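You operate a simulated robot arm through the tools that you are given. There is no shell and no other tool.

You are at the controls of a simulated two-armed robot. One attempt, no reset.

TASK
Stop the sealer, raise its head to 28 cm and slacken the tape tension to 1.
Fine: press stop first and leave it off; tighten the mast clamp again; width and case stay as they are.
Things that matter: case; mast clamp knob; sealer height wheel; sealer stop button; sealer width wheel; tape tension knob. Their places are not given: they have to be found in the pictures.

The check looks at the end state, three seconds after you hand in, the way a careful person would. Anything else that was tipped, shoved, dropped, spilled or broken makes it a failure.

THE ROBOT
Two 7-joint arms with fingered hands on one trunk that stands fixed in place. Base frame: the origin is at the foot of the trunk, x ahead of it, y to its left, z up. Units: mm, rad, N and s.
The left shoulder is at [200, 135, 995], the right one opposite. With the tool pointing down near the work surface each hand reaches from about 100 to 940 mm from the base axis, measured 20 degrees to its own side. Payload 4 kg a hand.
The tool frame of a hand sits at the grasp point between the pads (the TCP): z along the fingers, y along the line on which they close. The tips reach 25 mm beyond it. The gripper opens to 88 mm; its body begins 29 mm behind the TCP. The gripper is a hand of 4 fingers: y runs from the thumb to the fingers, the wrist lies at [-13, -106, -174] in the tool frame.
Orientation is that of the tool frame in the base frame, as a unit quaternion [w, x, y, z]. With the fingers straight down and the wrist toward the robot, the tool's x, y and z point along [0, 1, 0], [1, 0, 0] and [0, 0, -1] of the base frame.

THE INTERFACE
- The arms move only by the tool step_arm. It takes "left_deltas", "right_deltas" or both (then of equal length, played together; a hand with none holds still); each is a list of rows, each an object of numbers (a shift or turn left out is 0): "dx", "dy", "dz": the shift along the tool's x, y, z in units of 200 mm (1.0 is 200 mm); "rx", "ry", "rz": the turn, a rotation vector about the tool's x, y, z in units of 60 degrees (1.0 is 60 degrees). In form: [{"dx": .., "dy": .., "dz": .., "rx": .., "ry": .., "rz": ..}, ...]. A call has 1 to 20 rows; each row is the pose to reach, as a shift and turn from the pose commanded when the call began, along the tool's axes at that moment. A call with a number of a shift or a turn outside -1 to 1 is refused whole. A row lasts 0.2 s, in which the tool goes at most 50 mm and 0.15 rad; a call with a longer step from one row to the next is refused whole. A pose out of reach is approached as far as the arm can. The call stops where the force on the tool passes 90 N (or 10 N more than at its start, if that is more) or the arm is blocked; 0.2 s more then pass. In this call time passes only in rows, and 0.2 s behind the last. The reply holds the time, the measured pose of the TCP, the force on the tool along the base axes, the opening and the grip force, in the units named above and with some noise, with the torque about the TCP (base axes, N m) and any sound that the robot's microphone picked up.
- Cameras (640 x 400 px; columns grow to the right, rows downward): "scene" is now at [144.5, 18.5, 1598.2]; the picture's right is [0.22, -0.97, 0.00], its down [-0.69, -0.16, -0.70] and it looks along [0.68, 0.16, -0.71] (base axes); focal length 214 px, centre (320, 200). "left" rides on the left gripper at [-64, -83, -98] in its tool frame; the picture's right is [-0.62, -0.37, 0.69], its down [0.71, -0.63, 0.30] and it looks along [0.32, 0.68, 0.65] (tool axes); focal length 265 px, centre (320, 200). "right" rides on the right gripper at [64, -83, -98] in its tool frame; the picture's right is [-0.62, 0.37, -0.69], its down [-0.71, -0.63, 0.30] and it looks along [-0.32, 0.68, 0.65] (tool axes); focal length 265 px, centre (320, 200).
- camera(camera): a new picture of that camera. No time passes.
- slide_trunk(by): slides the trunk up (or, below 0, down) by that many mm; the arms and the scene camera ride with it, the base frame stays. It gives what a move gives, with no picture.
- finger_targets(index, middle, ring, thumb_bend, thumb_turn, hand): sets how far each is bent, from 0 (flat) to 1 (curled in); at 0.3 the hand is open as for a grip, at 0.7 the pads meet at the TCP. One left out holds its place. A second passes; each finger stops where it meets its share of the squeeze, and holds until it gets a number again. It is the only way to open and close the hand. It gives what a move gives, with no picture; readings hold the bend of each and the force on the fingers (four entries, about 0 where the hand has none), thumb and palm. thumb_turn goes from beside the hand (0) to across from the fingers (1), as for a grip.
- pan_tilt(pan, tilt): turns the head with the scene camera to pan (to the left, within 1.693 rad either way) and tilt (down, from -0.506 to 1.204), counted from straight ahead of the robot. It gives what a move gives.
- measure_at(camera, pixels): there is no depth. For up to 12 entries [column, row, z] of the newest picture of that camera ("zoom" is the newest enlarged one), the place [x, y] in the base frame at which the ray of that pixel passes the height z, good to about 2 mm, but the place of the scene camera against the robot may be out by one fixed shift of up to 12 mm in any direction. No time passes.
- zoom(camera, box): a new picture of the part [left, top, right, bottom] of that camera's present view, enlarged. No time passes.
- job_done(): hands the job in; it is judged then, once.

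Open the grippers and draw the arms clear of the work before you hand the job in, unless the task says otherwise.

The tools are called after "Request:" as name(argument=value, ...) on one line, values as JSON. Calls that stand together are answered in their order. step_arm: Moves the arms, as the interface text tells. Its arguments: {"type":"object","properties":{"left_deltas":{"type":"array","items":{"type":"object","properties":{"dx":{"type":"number"},"dy":{"type":"number"},"dz":{"type":"number"},"rx":{"type":"number"},"ry":{"type":"number"},"rz":{"type":"number"}}}},"right_deltas":{"type":"array","items":{"type":"object","properties":{"dx":{"type":"number"},"dy":{"type":"number"},"dz":{"type":"number"},"rx":{"type":"number"},"ry":{"type":"number"},"rz":{"type":"number"}}}}},"required":[]} The other tools are called the same way: slide_trunk (by) moves the trunk up or down; finger_targets (index, middle, ring, thumb_bend, thumb_turn, hand) moves the fingers one by one; pan_tilt (pan, tilt) turns the head that bears the scene camera; camera (camera) takes a picture; measure_at (camera, pixels) gives the place at which the rays of pixels pass given heights; zoom (camera, box) takes an enlarged picture of a part of a camera's view; job_done () hands the job in.

At the start:

```text
clock: 0.0
left_tcp_pos: [534.8, 339.3, 1452.2]
left_orientation: [0.0, 0.707, 0.707, 0.0]
left_contact_force: [-1.5, 0.5, 0.3]
left_torque: [-0.01, -0.02, 0.0]
left_gripper_width: 87.8
left_grasp_force: 0.2
left_shape: jaw
left_bend: [0.3, 0.3, 0.3, 0.3, 0.98]
left_finger forces: [0.0, 0.1, 0.0, 0.0, 0.0, 0.1]
right_tcp_pos: [541.3, -79.2, 1431.2]
right_orientation: [0.0, 0.707, 0.707, 0.001]
right_contact_force: [0.4, 0.0, -0.2]
right_torque: [0.01, -0.01, 0.02]
right_gripper_width: 87.6
right_grasp_force: 0.1
right_shape: jaw
right_bend: [0.3, 0.3, 0.3, 0.3, 0.98]
right_finger forces: [0.1, 0.1, 0.0, 0.0, 0.0, 0.0]
trunk travel left (down, up): [-600.0, 170.0]
head pan, tilt (commanded): [0.225, 0.792]
```

scene: 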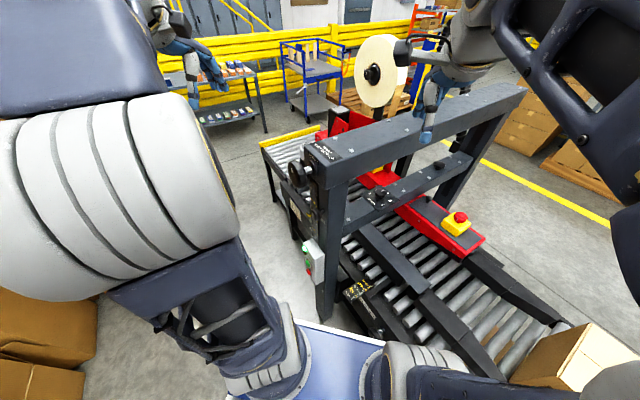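
right: 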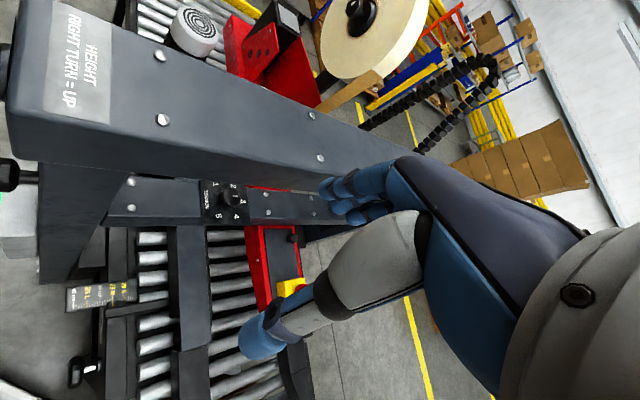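
left: 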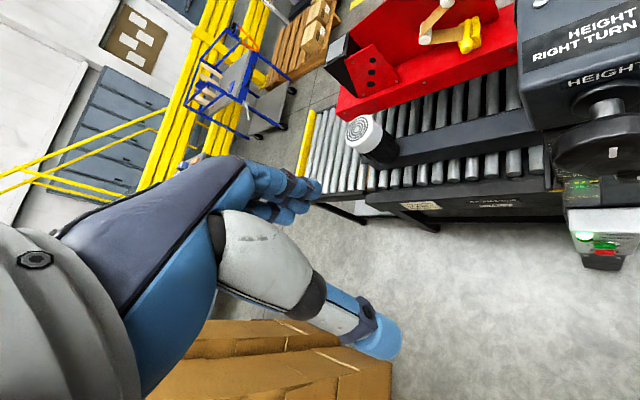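

The scene picture shows the sealer: a mast with what may be a height wheel near (298,172), a green/red button box near (314,258), a yellow box with a red button near (460,220), and a knob panel at (380,195). I zoom in on these parts first.

Request:
zoom(camera="scene", box=[260, 120, 420, 220])

Request:
zoom(camera="scene", box=[270, 220, 430, 320])

Request:
zoom(camera="scene", box=[360, 150, 520, 250])

Request:
zoom(camera="left", box=[480, 0, 640, 100])

Request:
zoom(camera="left", box=[480, 80, 640, 280])

Request:
zoom(camera="right", box=[0, 0, 320, 200])

Request:
zoom(camera="right", box=[0, 200, 320, 400])

```text
4.00 times, centred on (340, 170) of scene
```

zoom: 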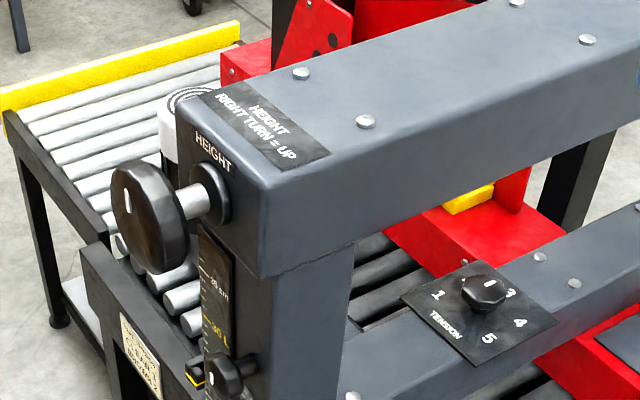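

```text
4.00 times, centred on (350, 270) of scene
```

zoom: 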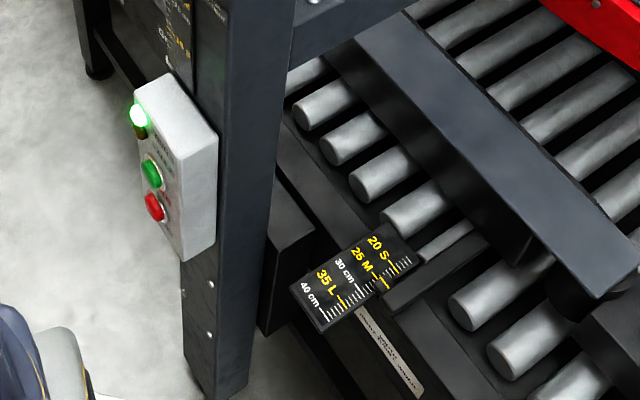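

```text
4.00 times, centred on (440, 200) of scene
```

zoom: 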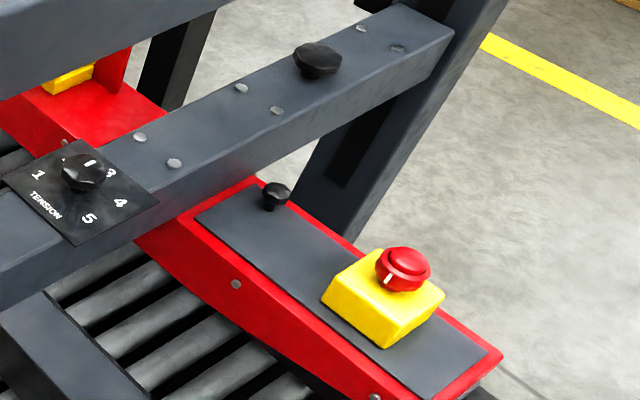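

```text
4.00 times, centred on (560, 50) of left
```

zoom: 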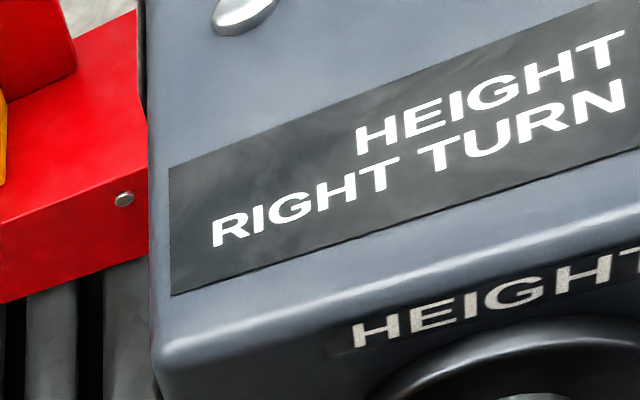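

```text
2.00 times, centred on (560, 180) of left
```

zoom: 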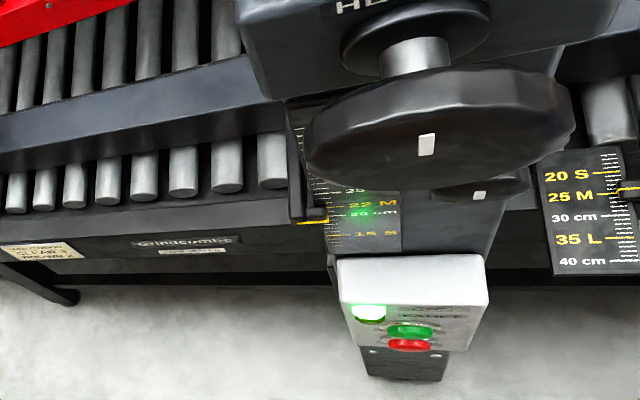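

```text
2.00 times, centred on (160, 100) of right
```

zoom: 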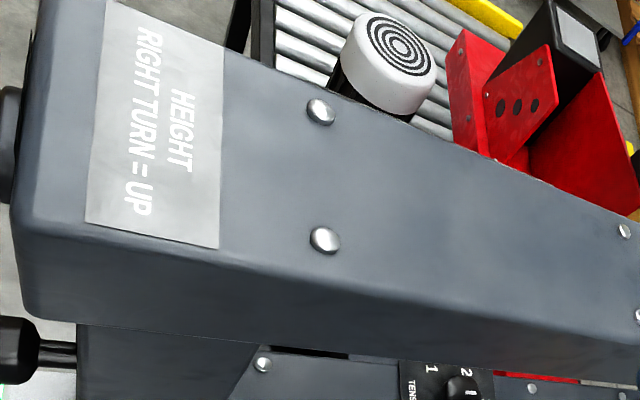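

```text
2.00 times, centred on (160, 300) of right
```

zoom: 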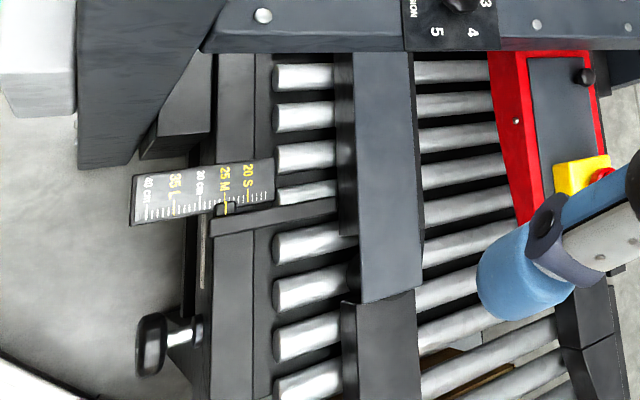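

The height wheel triangulates to about (534,166,1269), and the scale, clamp knob and button box sit below it. I take tighter zooms to read the labels and see the knobs.

Request:
zoom(camera="scene", box=[285, 175, 349, 215])

Request:
zoom(camera="scene", box=[290, 230, 338, 260])

Request:
zoom(camera="scene", box=[290, 250, 338, 280])

Request:
zoom(camera="scene", box=[356, 180, 404, 210])

Request:
zoom(camera="scene", box=[416, 150, 480, 190])

Request:
zoom(camera="scene", box=[420, 190, 500, 240])

Request:
zoom(camera="left", box=[540, 140, 640, 240])

```text
10.00 times, centred on (317, 195) of scene
```

zoom: 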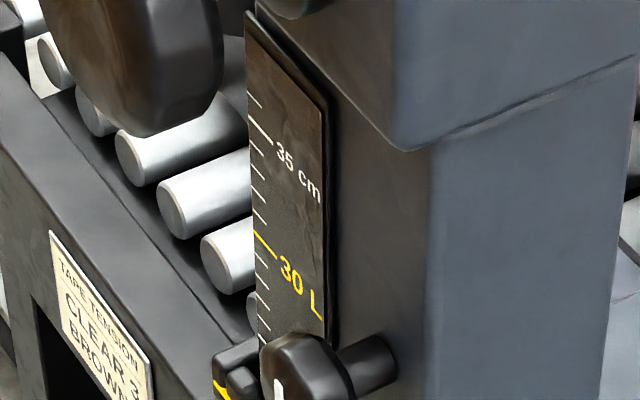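

```text
13.33 times, centred on (314, 245) of scene
```

zoom: 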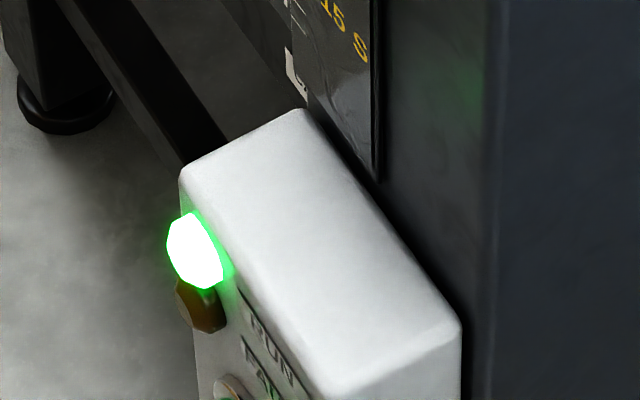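

```text
13.33 times, centred on (314, 265) of scene
```

zoom: 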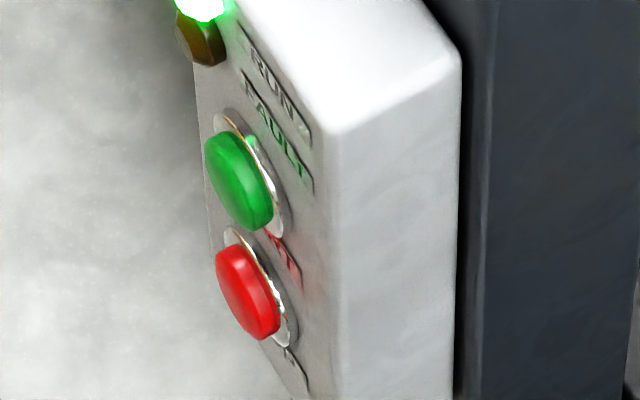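

```text
13.33 times, centred on (380, 195) of scene
```

zoom: 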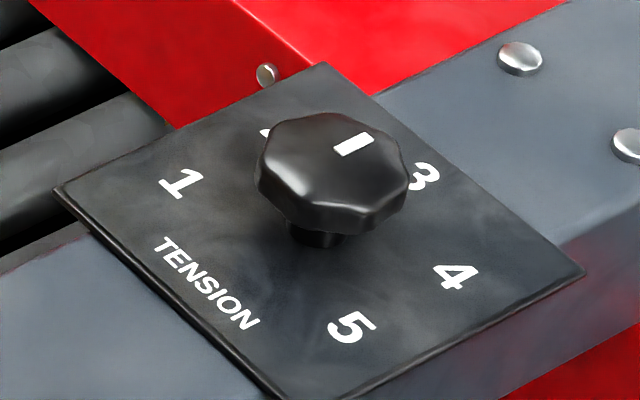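

```text
10.00 times, centred on (448, 170) of scene
```

zoom: 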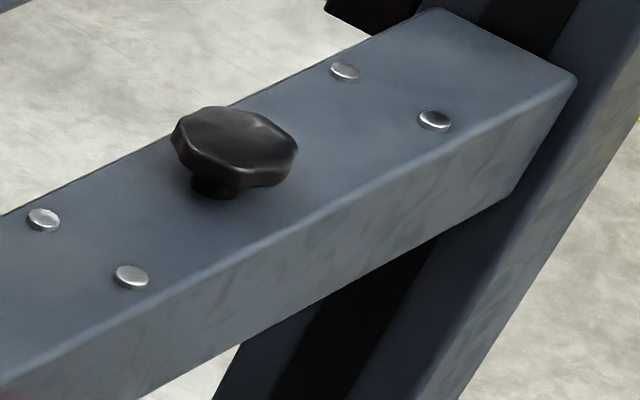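

```text
8.00 times, centred on (460, 215) of scene
```

zoom: 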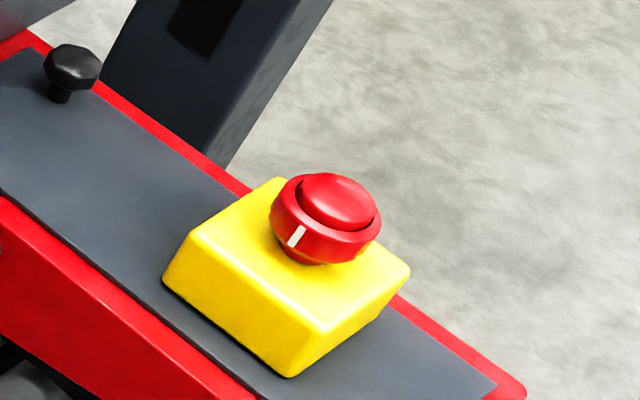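

```text
4.00 times, centred on (590, 190) of left
```

zoom: 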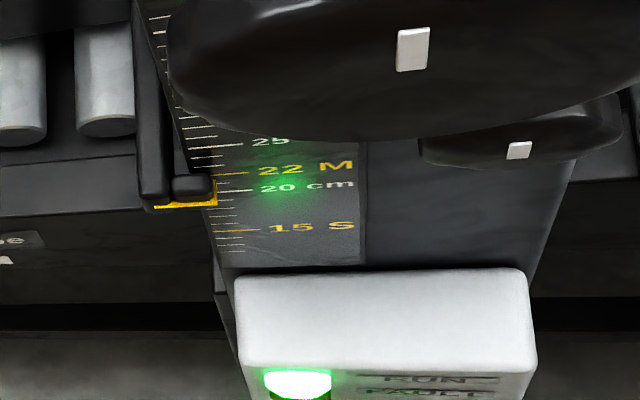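

The stop is the red button below the green one on the box at (308,270). The clamp knob is beside the scale at (318,212), and the tension knob is near 2.5. I measure beam edges at z≈1300 to get the machine's orientation.

Request:
measure_at(camera="scene", pixels=[[326.25, 167.5, 1300], [304.5, 147.5, 1300], [335, 138.25, 1300], [351.25, 150.5, 1300], [523, 90, 1300], [297.5, 173.75, 1270], [312, 163.5, 1270]])

Request:
zoom(camera="scene", box=[400, 60, 560, 160])

Request:
zoom(camera="left", box=[320, 0, 640, 200])

```text
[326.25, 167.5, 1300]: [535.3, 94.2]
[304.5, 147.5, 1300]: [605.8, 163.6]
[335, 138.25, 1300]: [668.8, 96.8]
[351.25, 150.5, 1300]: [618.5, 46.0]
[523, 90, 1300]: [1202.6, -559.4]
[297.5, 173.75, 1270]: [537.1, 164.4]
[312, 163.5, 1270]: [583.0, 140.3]
```

```text
4.00 times, centred on (480, 110) of scene
```

zoom: 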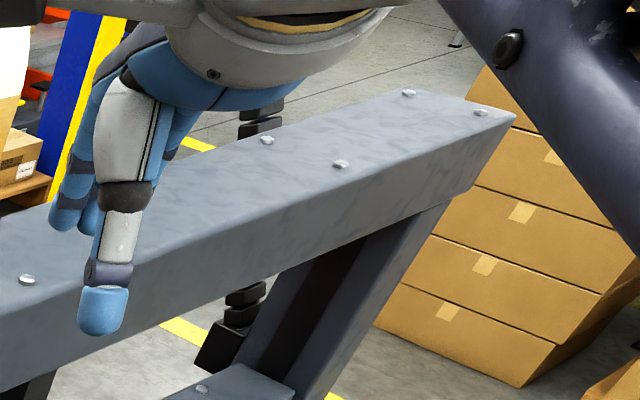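

```text
2.00 times, centred on (480, 100) of left
```

zoom: 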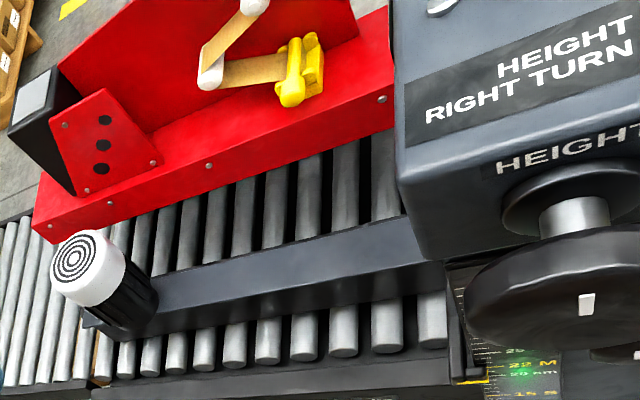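

The end face points along (-0.71, 0.71, 0), so the machine is yawed 45°. The wheel is near (537,164,1269), the clamp near (539,125,1127) and the stop near (540,162,743). I turn and back the left hand so its camera looks squarely at the mast face.

Request:
step_arm(left_deltas=[{"dx": -0.003, "dy": -0.085, "dz": 0.075, "rz": 0.125}, {"dx": -0.006, "dy": -0.17, "dz": 0.15, "rz": 0.25}, {"dx": -0.009, "dy": -0.255, "dz": 0.225, "rz": 0.375}, {"dx": -0.012, "dy": -0.34, "dz": 0.3, "rz": 0.5}, {"dx": -0.015, "dy": -0.425, "dz": 0.375, "rz": 0.625}, {"dx": -0.018, "dy": -0.51, "dz": 0.45, "rz": 0.75}, {"dx": -0.021, "dy": -0.595, "dz": 0.525, "rz": 0.875}, {"dx": -0.025, "dy": -0.68, "dz": 0.6, "rz": 1.0}])

Request:
camera(camera="left")

Request:
camera(camera="scene")

```text
clock: 1.8
left_tcp_pos: [400.6, 334.9, 1331.3]
left_orientation: [0.0, 0.966, 0.257, 0.0]
left_contact_force: [0.7, 0.1, 0.9]
left_torque: [0.02, 0.01, 0.03]
left_gripper_width: 87.5
left_grasp_force: 0.2
left_shape: jaw
left_bend: [0.3, 0.3, 0.3, 0.3, 0.98]
left_finger forces: [0.1, 0.0, 0.0, 0.0, 0.0, 0.0]
right_tcp_pos: [542.0, -78.4, 1431.2]
right_orientation: [0.0, 0.707, 0.707, -0.001]
right_contact_force: [-0.1, -0.2, -0.1]
right_torque: [-0.03, -0.03, 0.0]
right_gripper_width: 87.5
right_grasp_force: 0.1
right_shape: jaw
right_bend: [0.3, 0.3, 0.3, 0.3, 0.98]
right_finger forces: [0.0, 0.1, 0.0, 0.0, 0.1, 0.1]
trunk travel left (down, up): [-600.0, 170.0]
head pan, tilt (commanded): [0.225, 0.792]
```

```text
taken
```

left: 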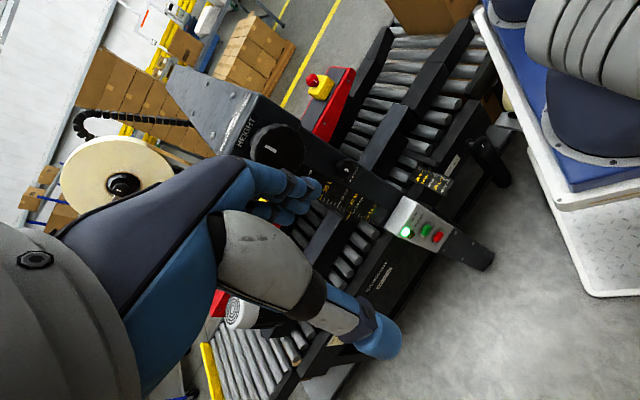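

```text
taken
```

scene: 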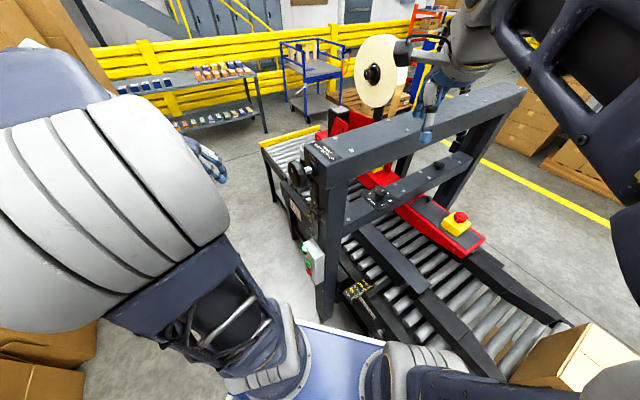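

The left view now shows the mast face: wheel at (277,147), knob at (345,168), scale at (345,200), box at (420,225). I zoom in on these.

Request:
zoom(camera="left", box=[220, 100, 380, 200])

Request:
zoom(camera="left", box=[310, 150, 390, 230])

Request:
zoom(camera="left", box=[380, 190, 460, 250])

Request:
zoom(camera="left", box=[400, 140, 480, 190])

Request:
zoom(camera="left", box=[380, 90, 540, 190])

Request:
zoom(camera="left", box=[340, 220, 440, 320])

```text
4.00 times, centred on (300, 150) of left
```

zoom: 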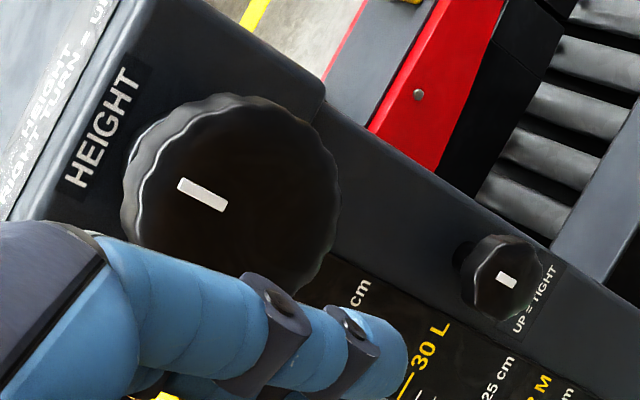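

```text
5.00 times, centred on (350, 190) of left
```

zoom: 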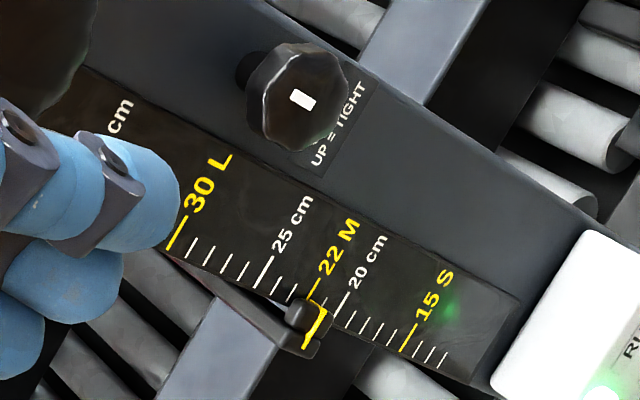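

```text
6.67 times, centred on (420, 220) of left
```

zoom: 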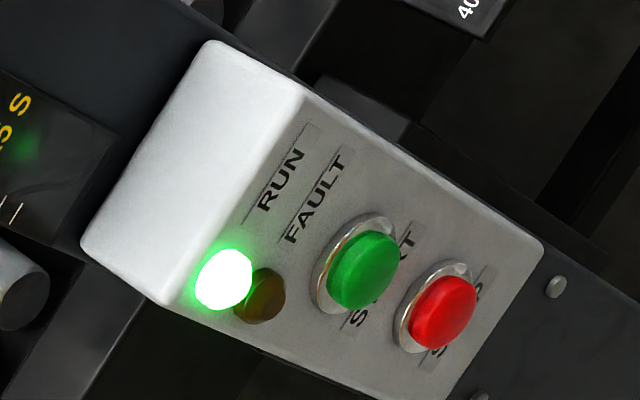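

```text
8.00 times, centred on (440, 165) of left
```

zoom: 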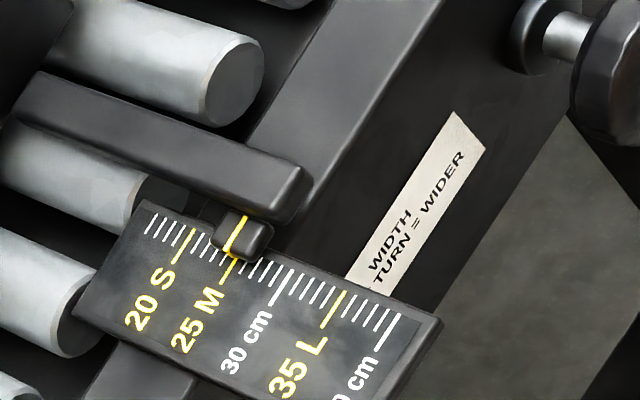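

```text
4.00 times, centred on (460, 140) of left
```

zoom: 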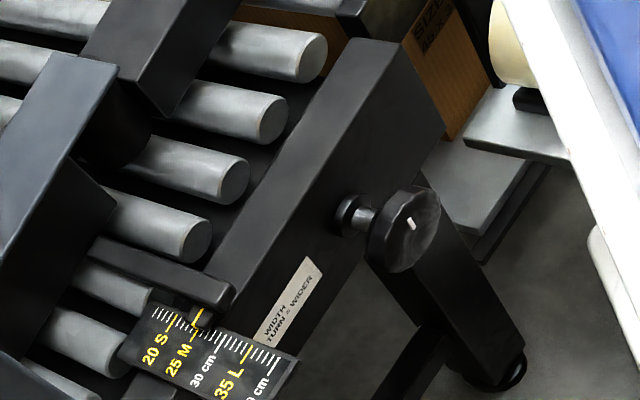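

```text
4.00 times, centred on (390, 270) of left
```

zoom: 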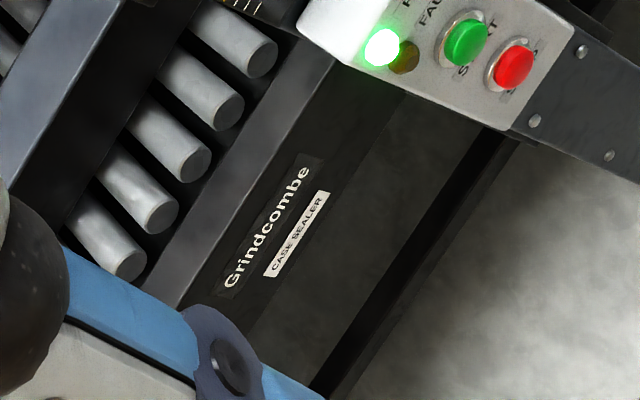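

The clamp label reads "UP = TIGHT" with its mark now up, the height pointer is near 21, and START is green above STOP in red. I now level the left hand to point at the mast face, fingers above and thumb below, beginning with the yaw.

Request:
step_arm(left_deltas=[{"rz": -0.125}, {"rz": -0.25}])

Request:
step_arm(left_deltas=[{"rx": -0.125, "dz": 0.1}, {"rx": -0.25, "dz": 0.2}, {"rx": -0.375, "dz": 0.3}, {"rx": -0.5, "dz": 0.4}, {"rx": -0.625, "dz": 0.5}, {"rx": -0.75, "dz": 0.6}, {"rx": -0.875, "dz": 0.7}, {"rx": -1.0, "dz": 0.8}])

Request:
step_arm(left_deltas=[{"rx": -0.125}, {"rx": -0.25}, {"rx": -0.375}, {"rx": -0.5}])

Request:
camera(camera="left")

Request:
camera(camera="scene")

```text
clock: 2.4
left_tcp_pos: [401.1, 334.7, 1331.7]
left_orientation: [0.0, 0.924, 0.382, 0.0]
left_contact_force: [0.2, 1.0, 0.6]
left_torque: [0.0, 0.0, 0.0]
left_gripper_width: 87.4
left_grasp_force: 0.2
left_shape: jaw
left_bend: [0.3, 0.3, 0.3, 0.3, 0.98]
left_finger forces: [0.1, 0.1, 0.1, 0.1, 0.0, 0.0]
right_tcp_pos: [541.8, -79.0, 1430.4]
right_orientation: [0.0, 0.707, 0.708, 0.0]
right_contact_force: [0.0, -0.4, 0.1]
right_torque: [-0.01, -0.01, -0.01]
right_gripper_width: 87.3
right_grasp_force: 0.1
right_shape: jaw
right_bend: [0.3, 0.3, 0.3, 0.3, 0.98]
right_finger forces: [0.0, 0.1, 0.0, 0.0, 0.0, 0.0]
trunk travel left (down, up): [-600.0, 170.0]
head pan, tilt (commanded): [0.225, 0.792]
```

```text
clock: 4.2
left_tcp_pos: [399.0, 333.3, 1172.5]
left_orientation: [0.462, 0.8, 0.331, 0.192]
left_contact_force: [-1.1, 0.0, -0.5]
left_torque: [0.02, 0.0, 0.02]
left_gripper_width: 87.4
left_grasp_force: 0.0
left_shape: jaw
left_bend: [0.3, 0.3, 0.3, 0.3, 0.98]
left_finger forces: [0.0, 0.1, 0.0, 0.0, 0.1, 0.0]
right_tcp_pos: [541.6, -79.5, 1431.8]
right_orientation: [0.0, 0.707, 0.707, 0.0]
right_contact_force: [0.2, 0.0, 1.2]
right_torque: [0.0, 0.02, 0.03]
right_gripper_width: 87.1
right_grasp_force: 0.0
right_shape: jaw
right_bend: [0.3, 0.3, 0.3, 0.3, 0.98]
right_finger forces: [0.0, 0.1, 0.1, 0.0, 0.1, 0.0]
trunk travel left (down, up): [-600.0, 170.0]
head pan, tilt (commanded): [0.225, 0.792]
```

```text
clock: 5.2
left_tcp_pos: [398.3, 333.3, 1172.5]
left_orientation: [0.654, 0.652, 0.271, 0.272]
left_contact_force: [-0.2, -0.3, 0.5]
left_torque: [0.02, 0.03, 0.0]
left_gripper_width: 87.7
left_grasp_force: 0.0
left_shape: jaw
left_bend: [0.3, 0.3, 0.3, 0.3, 0.98]
left_finger forces: [0.0, 0.1, 0.1, 0.1, 0.0, 0.1]
right_tcp_pos: [541.1, -79.5, 1432.1]
right_orientation: [0.0, 0.707, 0.707, -0.001]
right_contact_force: [-0.1, -0.1, -1.0]
right_torque: [0.01, 0.01, -0.01]
right_gripper_width: 87.5
right_grasp_force: 0.0
right_shape: jaw
right_bend: [0.3, 0.3, 0.3, 0.3, 0.98]
right_finger forces: [0.0, 0.0, 0.0, 0.0, 0.0, 0.0]
trunk travel left (down, up): [-600.0, 170.0]
head pan, tilt (commanded): [0.225, 0.792]
```

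```text
taken
```

left: 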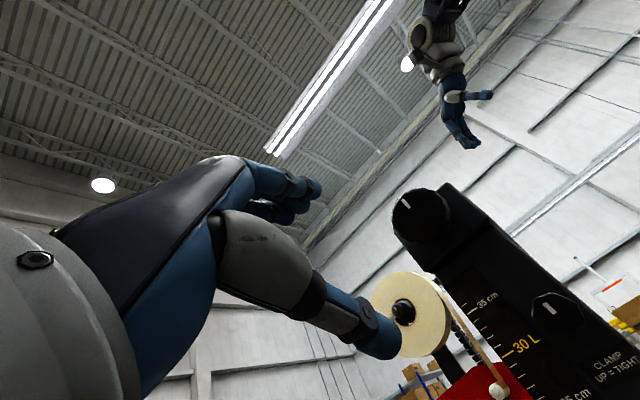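

```text
taken
```

scene: 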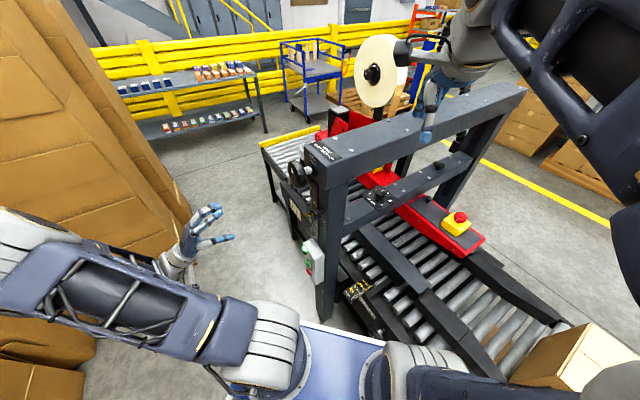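

The hand is now level at (398,333,1173), and the left view shows the wheel at (420,213), the clamp knob at (557,315) and the label "CLAMP UP = TIGHT". I take rays of these pixels at two heights to triangulate better.

Request:
measure_at(camera="left", pixels=[[420, 213, 1250], [420, 213, 1280], [557, 313, 1110], [557, 313, 1130], [505, 352, 1110], [505, 352, 1130]])

Request:
zoom(camera="left", box=[380, 170, 640, 332])

Request:
zoom(camera="left", box=[480, 280, 640, 380])

Request:
measure_at(camera="scene", pixels=[[297.5, 173.75, 1250], [297.5, 173.75, 1280], [315.3, 212.2, 1110], [315.3, 212.2, 1130], [308.6, 271.75, 730], [308.6, 271.75, 750], [307.85, 263.5, 770], [307.85, 263.5, 790]])

```text
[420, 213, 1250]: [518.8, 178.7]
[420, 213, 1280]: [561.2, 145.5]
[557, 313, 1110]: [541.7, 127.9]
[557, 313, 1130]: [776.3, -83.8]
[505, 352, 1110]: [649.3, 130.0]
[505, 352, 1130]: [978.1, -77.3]
```

```text
2.46 times, centred on (510, 251) of left
```

zoom: 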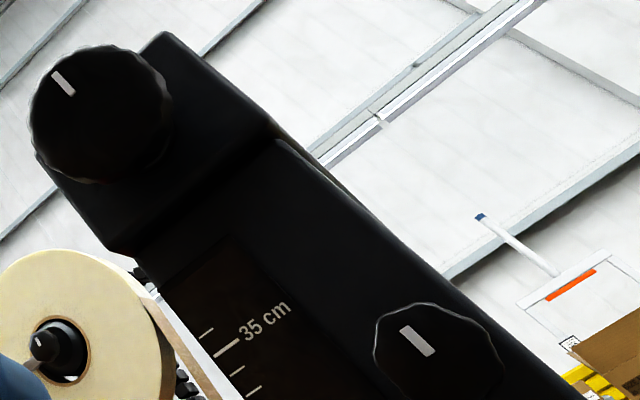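

```text
4.00 times, centred on (560, 330) of left
```

zoom: 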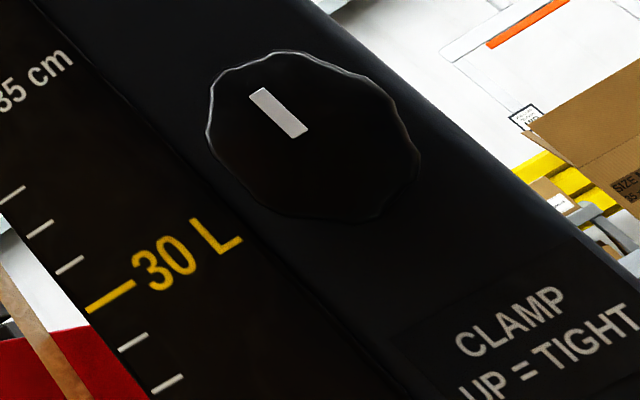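

```text
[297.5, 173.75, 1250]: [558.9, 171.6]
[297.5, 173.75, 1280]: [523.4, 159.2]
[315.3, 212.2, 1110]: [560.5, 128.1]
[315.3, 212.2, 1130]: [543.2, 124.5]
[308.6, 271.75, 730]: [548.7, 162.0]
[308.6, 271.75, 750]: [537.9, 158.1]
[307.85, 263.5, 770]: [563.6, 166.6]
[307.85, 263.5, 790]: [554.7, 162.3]
```

By hand-camera rays the clamp knob face sits near (542,127,1110); the scene camera seems offset by 10–15 mm. Now I shape the left hand to point with the index finger and look at it.

Request:
finger_targets(hand="left", index=0.15, middle=1.0, ring=1.0, thumb_bend=0.6, thumb_turn=0.3)

Request:
camera(camera="left")

Request:
zoom(camera="scene", box=[140, 180, 300, 280])

```text
clock: 6.2
left_tcp_pos: [400.3, 334.4, 1171.6]
left_orientation: [0.654, 0.653, 0.27, 0.271]
left_contact_force: [-0.2, 0.0, 0.1]
left_torque: [-0.01, 0.01, -0.02]
left_gripper_width: 85.5
left_grasp_force: 0.0
left_shape: fingers
left_bend: [0.15, 1.0, 1.0, 0.6, 0.3]
left_finger forces: [0.0, 0.0, 0.0, 0.0, 0.0, 0.0]
right_tcp_pos: [541.1, -79.0, 1432.3]
right_orientation: [0.0, 0.707, 0.707, 0.0]
right_contact_force: [0.5, 0.1, 0.0]
right_torque: [-0.01, -0.03, 0.01]
right_gripper_width: 87.4
right_grasp_force: 0.3
right_shape: jaw
right_bend: [0.3, 0.3, 0.3, 0.3, 0.98]
right_finger forces: [0.1, 0.0, 0.0, 0.0, 0.0, 0.0]
trunk travel left (down, up): [-600.0, 170.0]
head pan, tilt (commanded): [0.225, 0.792]
```

```text
taken
```

left: 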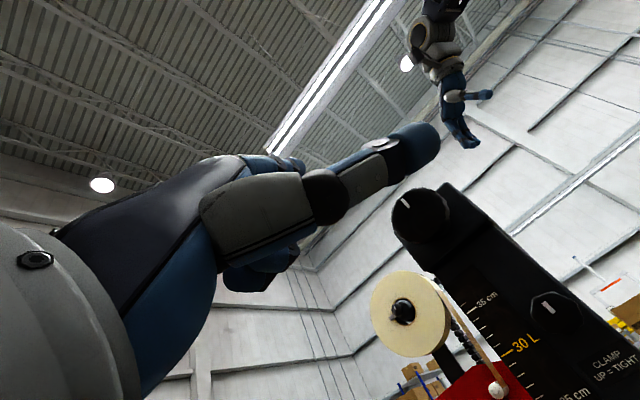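

```text
4.00 times, centred on (220, 230) of scene
```

zoom: 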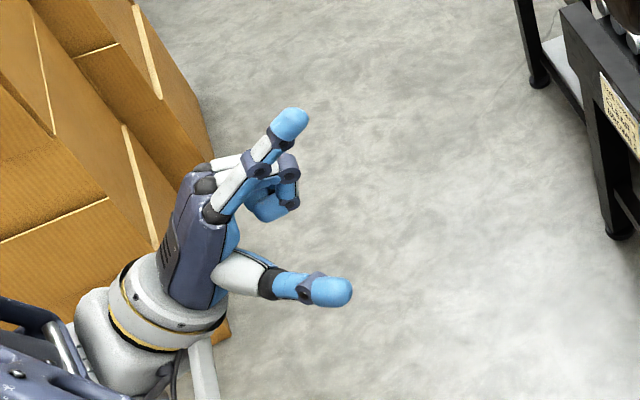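

The scene zoom shows the index splaying upward at 0.15 and the thumb sticking forward. I bend the index more so it points along the tool axis and fold the thumb aside.

Request:
finger_targets(hand="left", index=0.4, middle=1.0, ring=1.0, thumb_bend=1.0, thumb_turn=1.0)

Request:
camera(camera="left")

Request:
zoom(camera="scene", box=[160, 190, 256, 250])

Request:
camera(camera="right")

```text
clock: 7.2
left_tcp_pos: [400.0, 334.2, 1170.9]
left_orientation: [0.653, 0.653, 0.27, 0.27]
left_contact_force: [-0.8, 1.0, -0.6]
left_torque: [-0.02, 0.08, -0.01]
left_gripper_width: 19.9
left_grasp_force: 0.1
left_shape: fingers
left_bend: [0.38, 1.0, 1.0, 0.99, 0.99]
left_finger forces: [0.0, 0.1, 0.1, 0.0, 0.0, 0.1]
right_tcp_pos: [540.8, -79.4, 1431.9]
right_orientation: [0.0, 0.707, 0.707, 0.0]
right_contact_force: [0.8, -0.3, 0.4]
right_torque: [0.0, 0.02, -0.01]
right_gripper_width: 87.6
right_grasp_force: 0.0
right_shape: jaw
right_bend: [0.3, 0.3, 0.3, 0.3, 0.98]
right_finger forces: [0.1, 0.0, 0.0, 0.0, 0.0, 0.0]
trunk travel left (down, up): [-600.0, 170.0]
head pan, tilt (commanded): [0.225, 0.792]
```

```text
taken
```

left: 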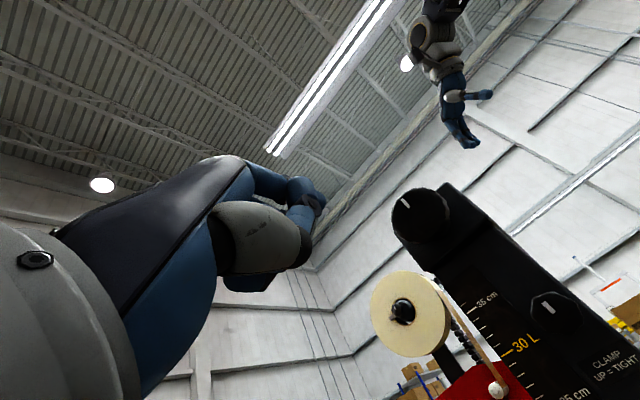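

```text
6.67 times, centred on (208, 220) of scene
```

zoom: 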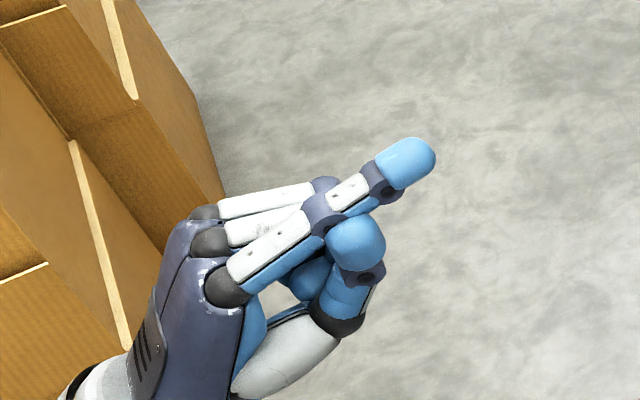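

```text
taken
```

right: 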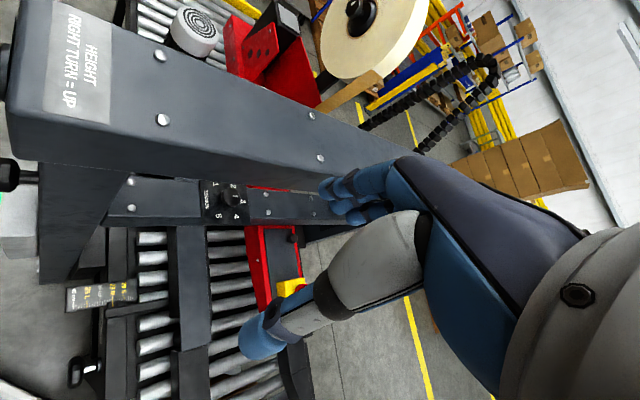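

The index now points along the tool axis, with its tip at scene (223.7,213.7) and the thumb folded below. I measure that ray to locate the tip against the TCP.

Request:
measure_at(camera="scene", pixels=[[223.7, 213.7, 1180], [223.7, 213.7, 1200], [223.7, 213.7, 1220], [219, 215.5, 1180], [219, 215.5, 1200]])

Request:
zoom(camera="left", box=[230, 140, 390, 240])

```text
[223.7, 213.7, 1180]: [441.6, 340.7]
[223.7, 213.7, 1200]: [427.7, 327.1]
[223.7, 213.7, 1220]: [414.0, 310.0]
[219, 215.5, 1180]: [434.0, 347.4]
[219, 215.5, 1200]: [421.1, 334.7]
```

```text
4.00 times, centred on (310, 190) of left
```

zoom: 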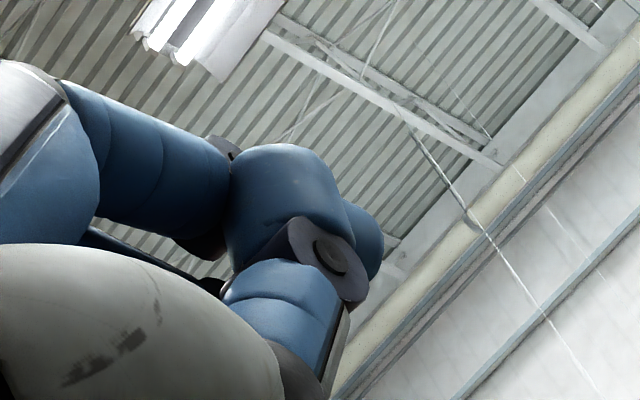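

The index tip sits near tool (-10, 36, 20). I lower the left hand about 400 mm in front of the mast toward the button box, staying well clear of the face.

Request:
step_arm(left_deltas=[{"dy": -0.2}, {"dy": -0.4}, {"dy": -0.6}, {"dy": -0.8}, {"dy": -1.0}])

Request:
step_arm(left_deltas=[{"dy": -0.2}, {"dy": -0.4}, {"dy": -0.6}, {"dy": -0.8}, {"dy": -1.0}])

Request:
camera(camera="left")

Request:
camera(camera="scene")

```text
clock: 8.4
left_tcp_pos: [399.5, 334.0, 970.9]
left_orientation: [0.653, 0.654, 0.27, 0.271]
left_contact_force: [-0.2, -0.4, -0.2]
left_torque: [-0.01, 0.03, -0.03]
left_gripper_width: 20.2
left_grasp_force: 0.0
left_shape: fingers
left_bend: [0.38, 1.0, 1.0, 0.99, 0.99]
left_finger forces: [0.0, 0.0, 0.0, 0.0, 0.0, 0.0]
right_tcp_pos: [540.4, -80.3, 1433.0]
right_orientation: [0.0, 0.707, 0.707, 0.0]
right_contact_force: [0.3, 0.2, -0.3]
right_torque: [0.02, 0.02, 0.05]
right_gripper_width: 87.4
right_grasp_force: 0.1
right_shape: jaw
right_bend: [0.3, 0.3, 0.3, 0.3, 0.98]
right_finger forces: [0.1, 0.0, 0.1, 0.0, 0.1, 0.0]
trunk travel left (down, up): [-600.0, 170.0]
head pan, tilt (commanded): [0.225, 0.792]
```

```text
clock: 9.6
left_tcp_pos: [401.2, 335.1, 771.8]
left_orientation: [0.654, 0.653, 0.271, 0.271]
left_contact_force: [0.0, 0.5, 0.8]
left_torque: [0.02, 0.01, -0.02]
left_gripper_width: 20.1
left_grasp_force: 0.1
left_shape: fingers
left_bend: [0.38, 1.0, 1.0, 0.99, 0.99]
left_finger forces: [0.0, 0.0, 0.0, 0.1, 0.1, 0.1]
right_tcp_pos: [539.7, -78.5, 1432.7]
right_orientation: [0.0, 0.707, 0.707, 0.0]
right_contact_force: [-0.4, 0.4, -1.0]
right_torque: [0.02, -0.02, 0.02]
right_gripper_width: 87.8
right_grasp_force: 0.2
right_shape: jaw
right_bend: [0.3, 0.3, 0.3, 0.3, 0.98]
right_finger forces: [0.0, 0.0, 0.0, 0.0, 0.0, 0.1]
trunk travel left (down, up): [-600.0, 170.0]
head pan, tilt (commanded): [0.225, 0.792]
```

```text
taken
```

left: 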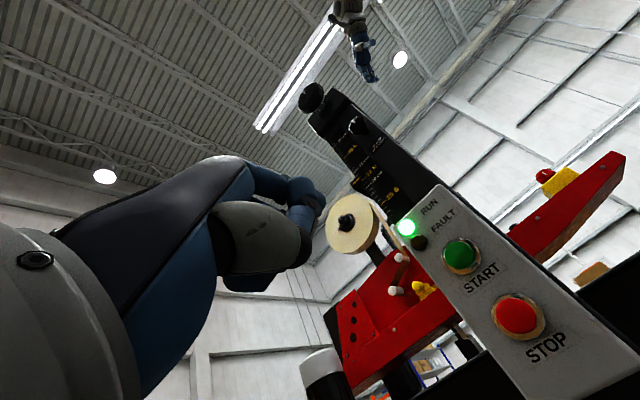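

```text
taken
```

scene: 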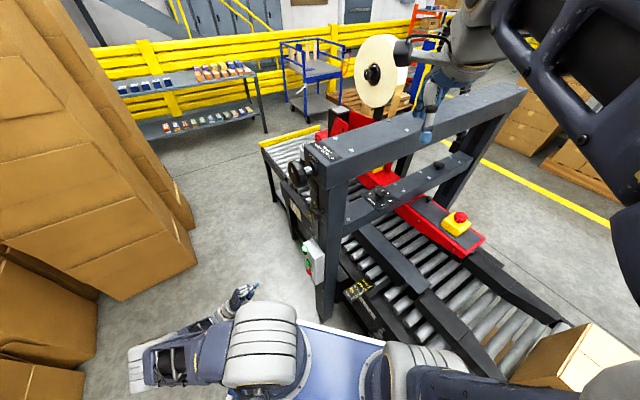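

The STOP button is clear at (518,315) in the left view, START at (461,253); rays give STOP near (541,162,721). I move the hand down and in so the index tip is about 60 mm short of STOP.

Request:
measure_at(camera="left", pixels=[[518, 315, 715], [518, 315, 721], [518, 315, 727], [461, 253, 770], [461, 253, 780], [461, 253, 790]])

Request:
step_arm(left_deltas=[{"dx": -0.02, "dy": -0.145, "dz": 0.1}, {"dx": -0.04, "dy": -0.29, "dz": 0.25}, {"dx": -0.05, "dy": -0.435, "dz": 0.4}, {"dx": -0.065, "dy": -0.435, "dz": 0.55}, {"dx": -0.065, "dy": -0.435, "dz": 0.7}])

Request:
camera(camera="left")

Request:
zoom(camera="scene", box=[240, 220, 368, 300])

```text
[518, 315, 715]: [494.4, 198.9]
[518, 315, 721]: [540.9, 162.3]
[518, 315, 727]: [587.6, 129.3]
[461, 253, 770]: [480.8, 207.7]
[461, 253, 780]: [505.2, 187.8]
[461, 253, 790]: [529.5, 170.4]
```

```text
clock: 10.8
left_tcp_pos: [491.6, 267.0, 758.1]
left_orientation: [0.653, 0.655, 0.271, 0.268]
left_contact_force: [-0.1, 0.2, 0.6]
left_torque: [0.02, -0.02, -0.01]
left_gripper_width: 19.9
left_grasp_force: 0.1
left_shape: fingers
left_bend: [0.38, 1.0, 1.0, 0.99, 0.99]
left_finger forces: [0.1, 0.1, 0.0, 0.1, 0.1, 0.1]
left hand out of reach, approached as far as the arm can: row 2, 3, 4, 5
right_tcp_pos: [541.5, -79.2, 1431.6]
right_orientation: [0.001, 0.707, 0.707, 0.0]
right_contact_force: [-0.1, 0.2, 0.4]
right_torque: [-0.02, -0.02, -0.03]
right_gripper_width: 87.6
right_grasp_force: 0.0
right_shape: jaw
right_bend: [0.3, 0.3, 0.3, 0.3, 0.98]
right_finger forces: [0.0, 0.0, 0.0, 0.0, 0.0, 0.0]
trunk travel left (down, up): [-600.0, 170.0]
head pan, tilt (commanded): [0.225, 0.792]
```

```text
taken
```

left: 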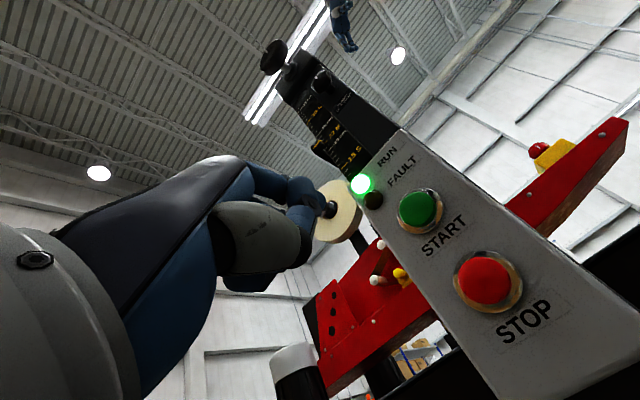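

```text
5.00 times, centred on (304, 260) of scene
```

zoom: 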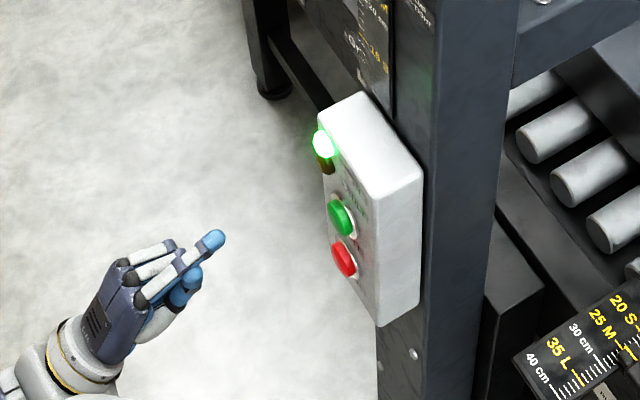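

The arm ran out of reach at z=758 in the level pose. I tilt the hand 45° fingers-down, which lifts the wrist, while backing off slightly.

Request:
step_arm(left_deltas=[{"rx": 0.125, "dz": -0.05}, {"rx": 0.25, "dz": -0.1}, {"rx": 0.375, "dz": -0.1}, {"rx": 0.5, "dz": -0.1}, {"rx": 0.625, "dz": -0.1}, {"rx": 0.75, "dz": -0.1}])

Request:
camera(camera="left")

Request:
zoom(camera="scene", box=[240, 220, 368, 300])

```text
clock: 12.2
left_tcp_pos: [474.7, 286.8, 759.2]
left_orientation: [0.353, 0.854, 0.354, 0.146]
left_contact_force: [0.7, 0.3, -0.8]
left_torque: [0.0, -0.02, -0.03]
left_gripper_width: 19.7
left_grasp_force: 0.0
left_shape: fingers
left_bend: [0.38, 1.0, 1.0, 0.99, 0.99]
left_finger forces: [0.0, 0.0, 0.0, 0.0, 0.0, 0.0]
right_tcp_pos: [540.7, -78.3, 1431.9]
right_orientation: [0.0, 0.707, 0.707, 0.0]
right_contact_force: [-0.6, -0.8, -0.3]
right_torque: [-0.03, -0.02, -0.03]
right_gripper_width: 87.6
right_grasp_force: 0.0
right_shape: jaw
right_bend: [0.3, 0.3, 0.3, 0.3, 0.98]
right_finger forces: [0.0, 0.0, 0.0, 0.1, 0.1, 0.1]
trunk travel left (down, up): [-600.0, 170.0]
head pan, tilt (commanded): [0.225, 0.792]
```

```text
taken
```

left: 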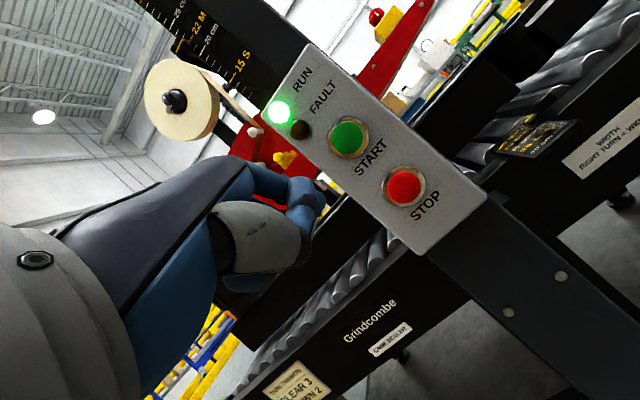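

```text
5.00 times, centred on (304, 260) of scene
```

zoom: 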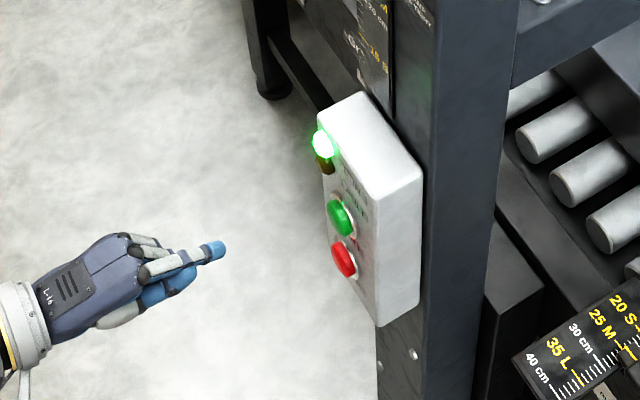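

STOP is at (404,187) in the left view and the arm has room again. I bring the index tip to roughly 40 mm in front of STOP.

Request:
measure_at(camera="left", pixels=[[404, 187, 715], [404, 187, 721], [404, 187, 727], [350, 138, 760], [350, 138, 770]])

Request:
step_arm(left_deltas=[{"dx": -0.07, "dy": 0.01, "dz": 0.15}, {"dx": -0.155, "dy": 0.02, "dz": 0.28}, {"dx": -0.155, "dy": 0.0265, "dz": 0.3765}])

Request:
camera(camera="left")

Request:
zoom(camera="scene", box=[260, 230, 356, 290])

```text
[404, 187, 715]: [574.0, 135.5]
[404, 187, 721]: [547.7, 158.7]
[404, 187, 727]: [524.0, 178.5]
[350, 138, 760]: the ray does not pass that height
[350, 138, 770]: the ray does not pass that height
```

```text
clock: 13.0
left_tcp_pos: [493.7, 226.3, 711.9]
left_orientation: [0.353, 0.854, 0.354, 0.147]
left_contact_force: [-0.4, -0.2, 0.2]
left_torque: [-0.02, 0.01, 0.02]
left_gripper_width: 19.9
left_grasp_force: 0.1
left_shape: fingers
left_bend: [0.38, 1.0, 1.0, 0.99, 0.99]
left_finger forces: [0.0, 0.1, 0.0, 0.0, 0.0, 0.1]
right_tcp_pos: [540.9, -78.6, 1432.2]
right_orientation: [0.0, 0.707, 0.707, 0.0]
right_contact_force: [-0.1, 0.0, 1.0]
right_torque: [0.02, -0.01, 0.01]
right_gripper_width: 87.8
right_grasp_force: 0.1
right_shape: jaw
right_bend: [0.3, 0.3, 0.3, 0.3, 0.98]
right_finger forces: [0.0, 0.0, 0.1, 0.0, 0.1, 0.0]
trunk travel left (down, up): [-600.0, 170.0]
head pan, tilt (commanded): [0.225, 0.792]
```

```text
taken
```

left: 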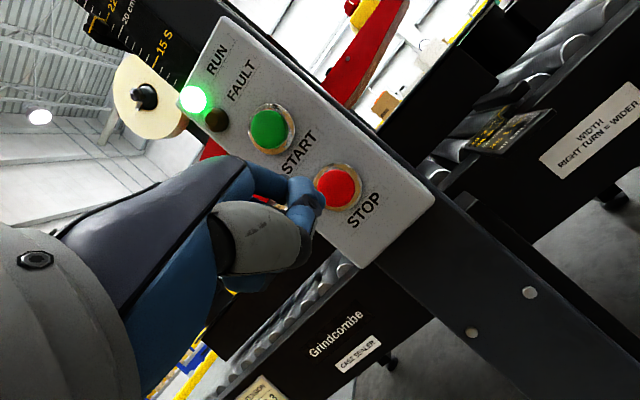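

```text
6.67 times, centred on (308, 260) of scene
```

zoom: 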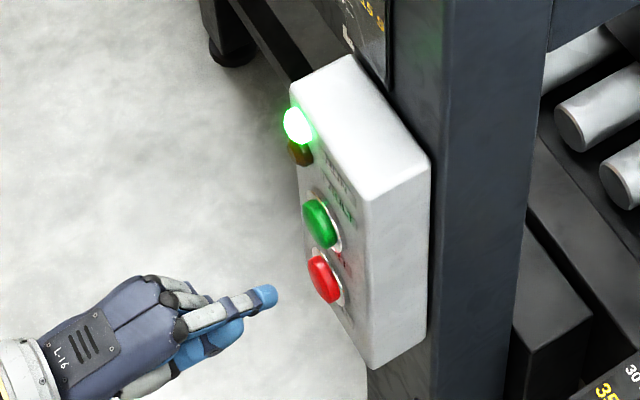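

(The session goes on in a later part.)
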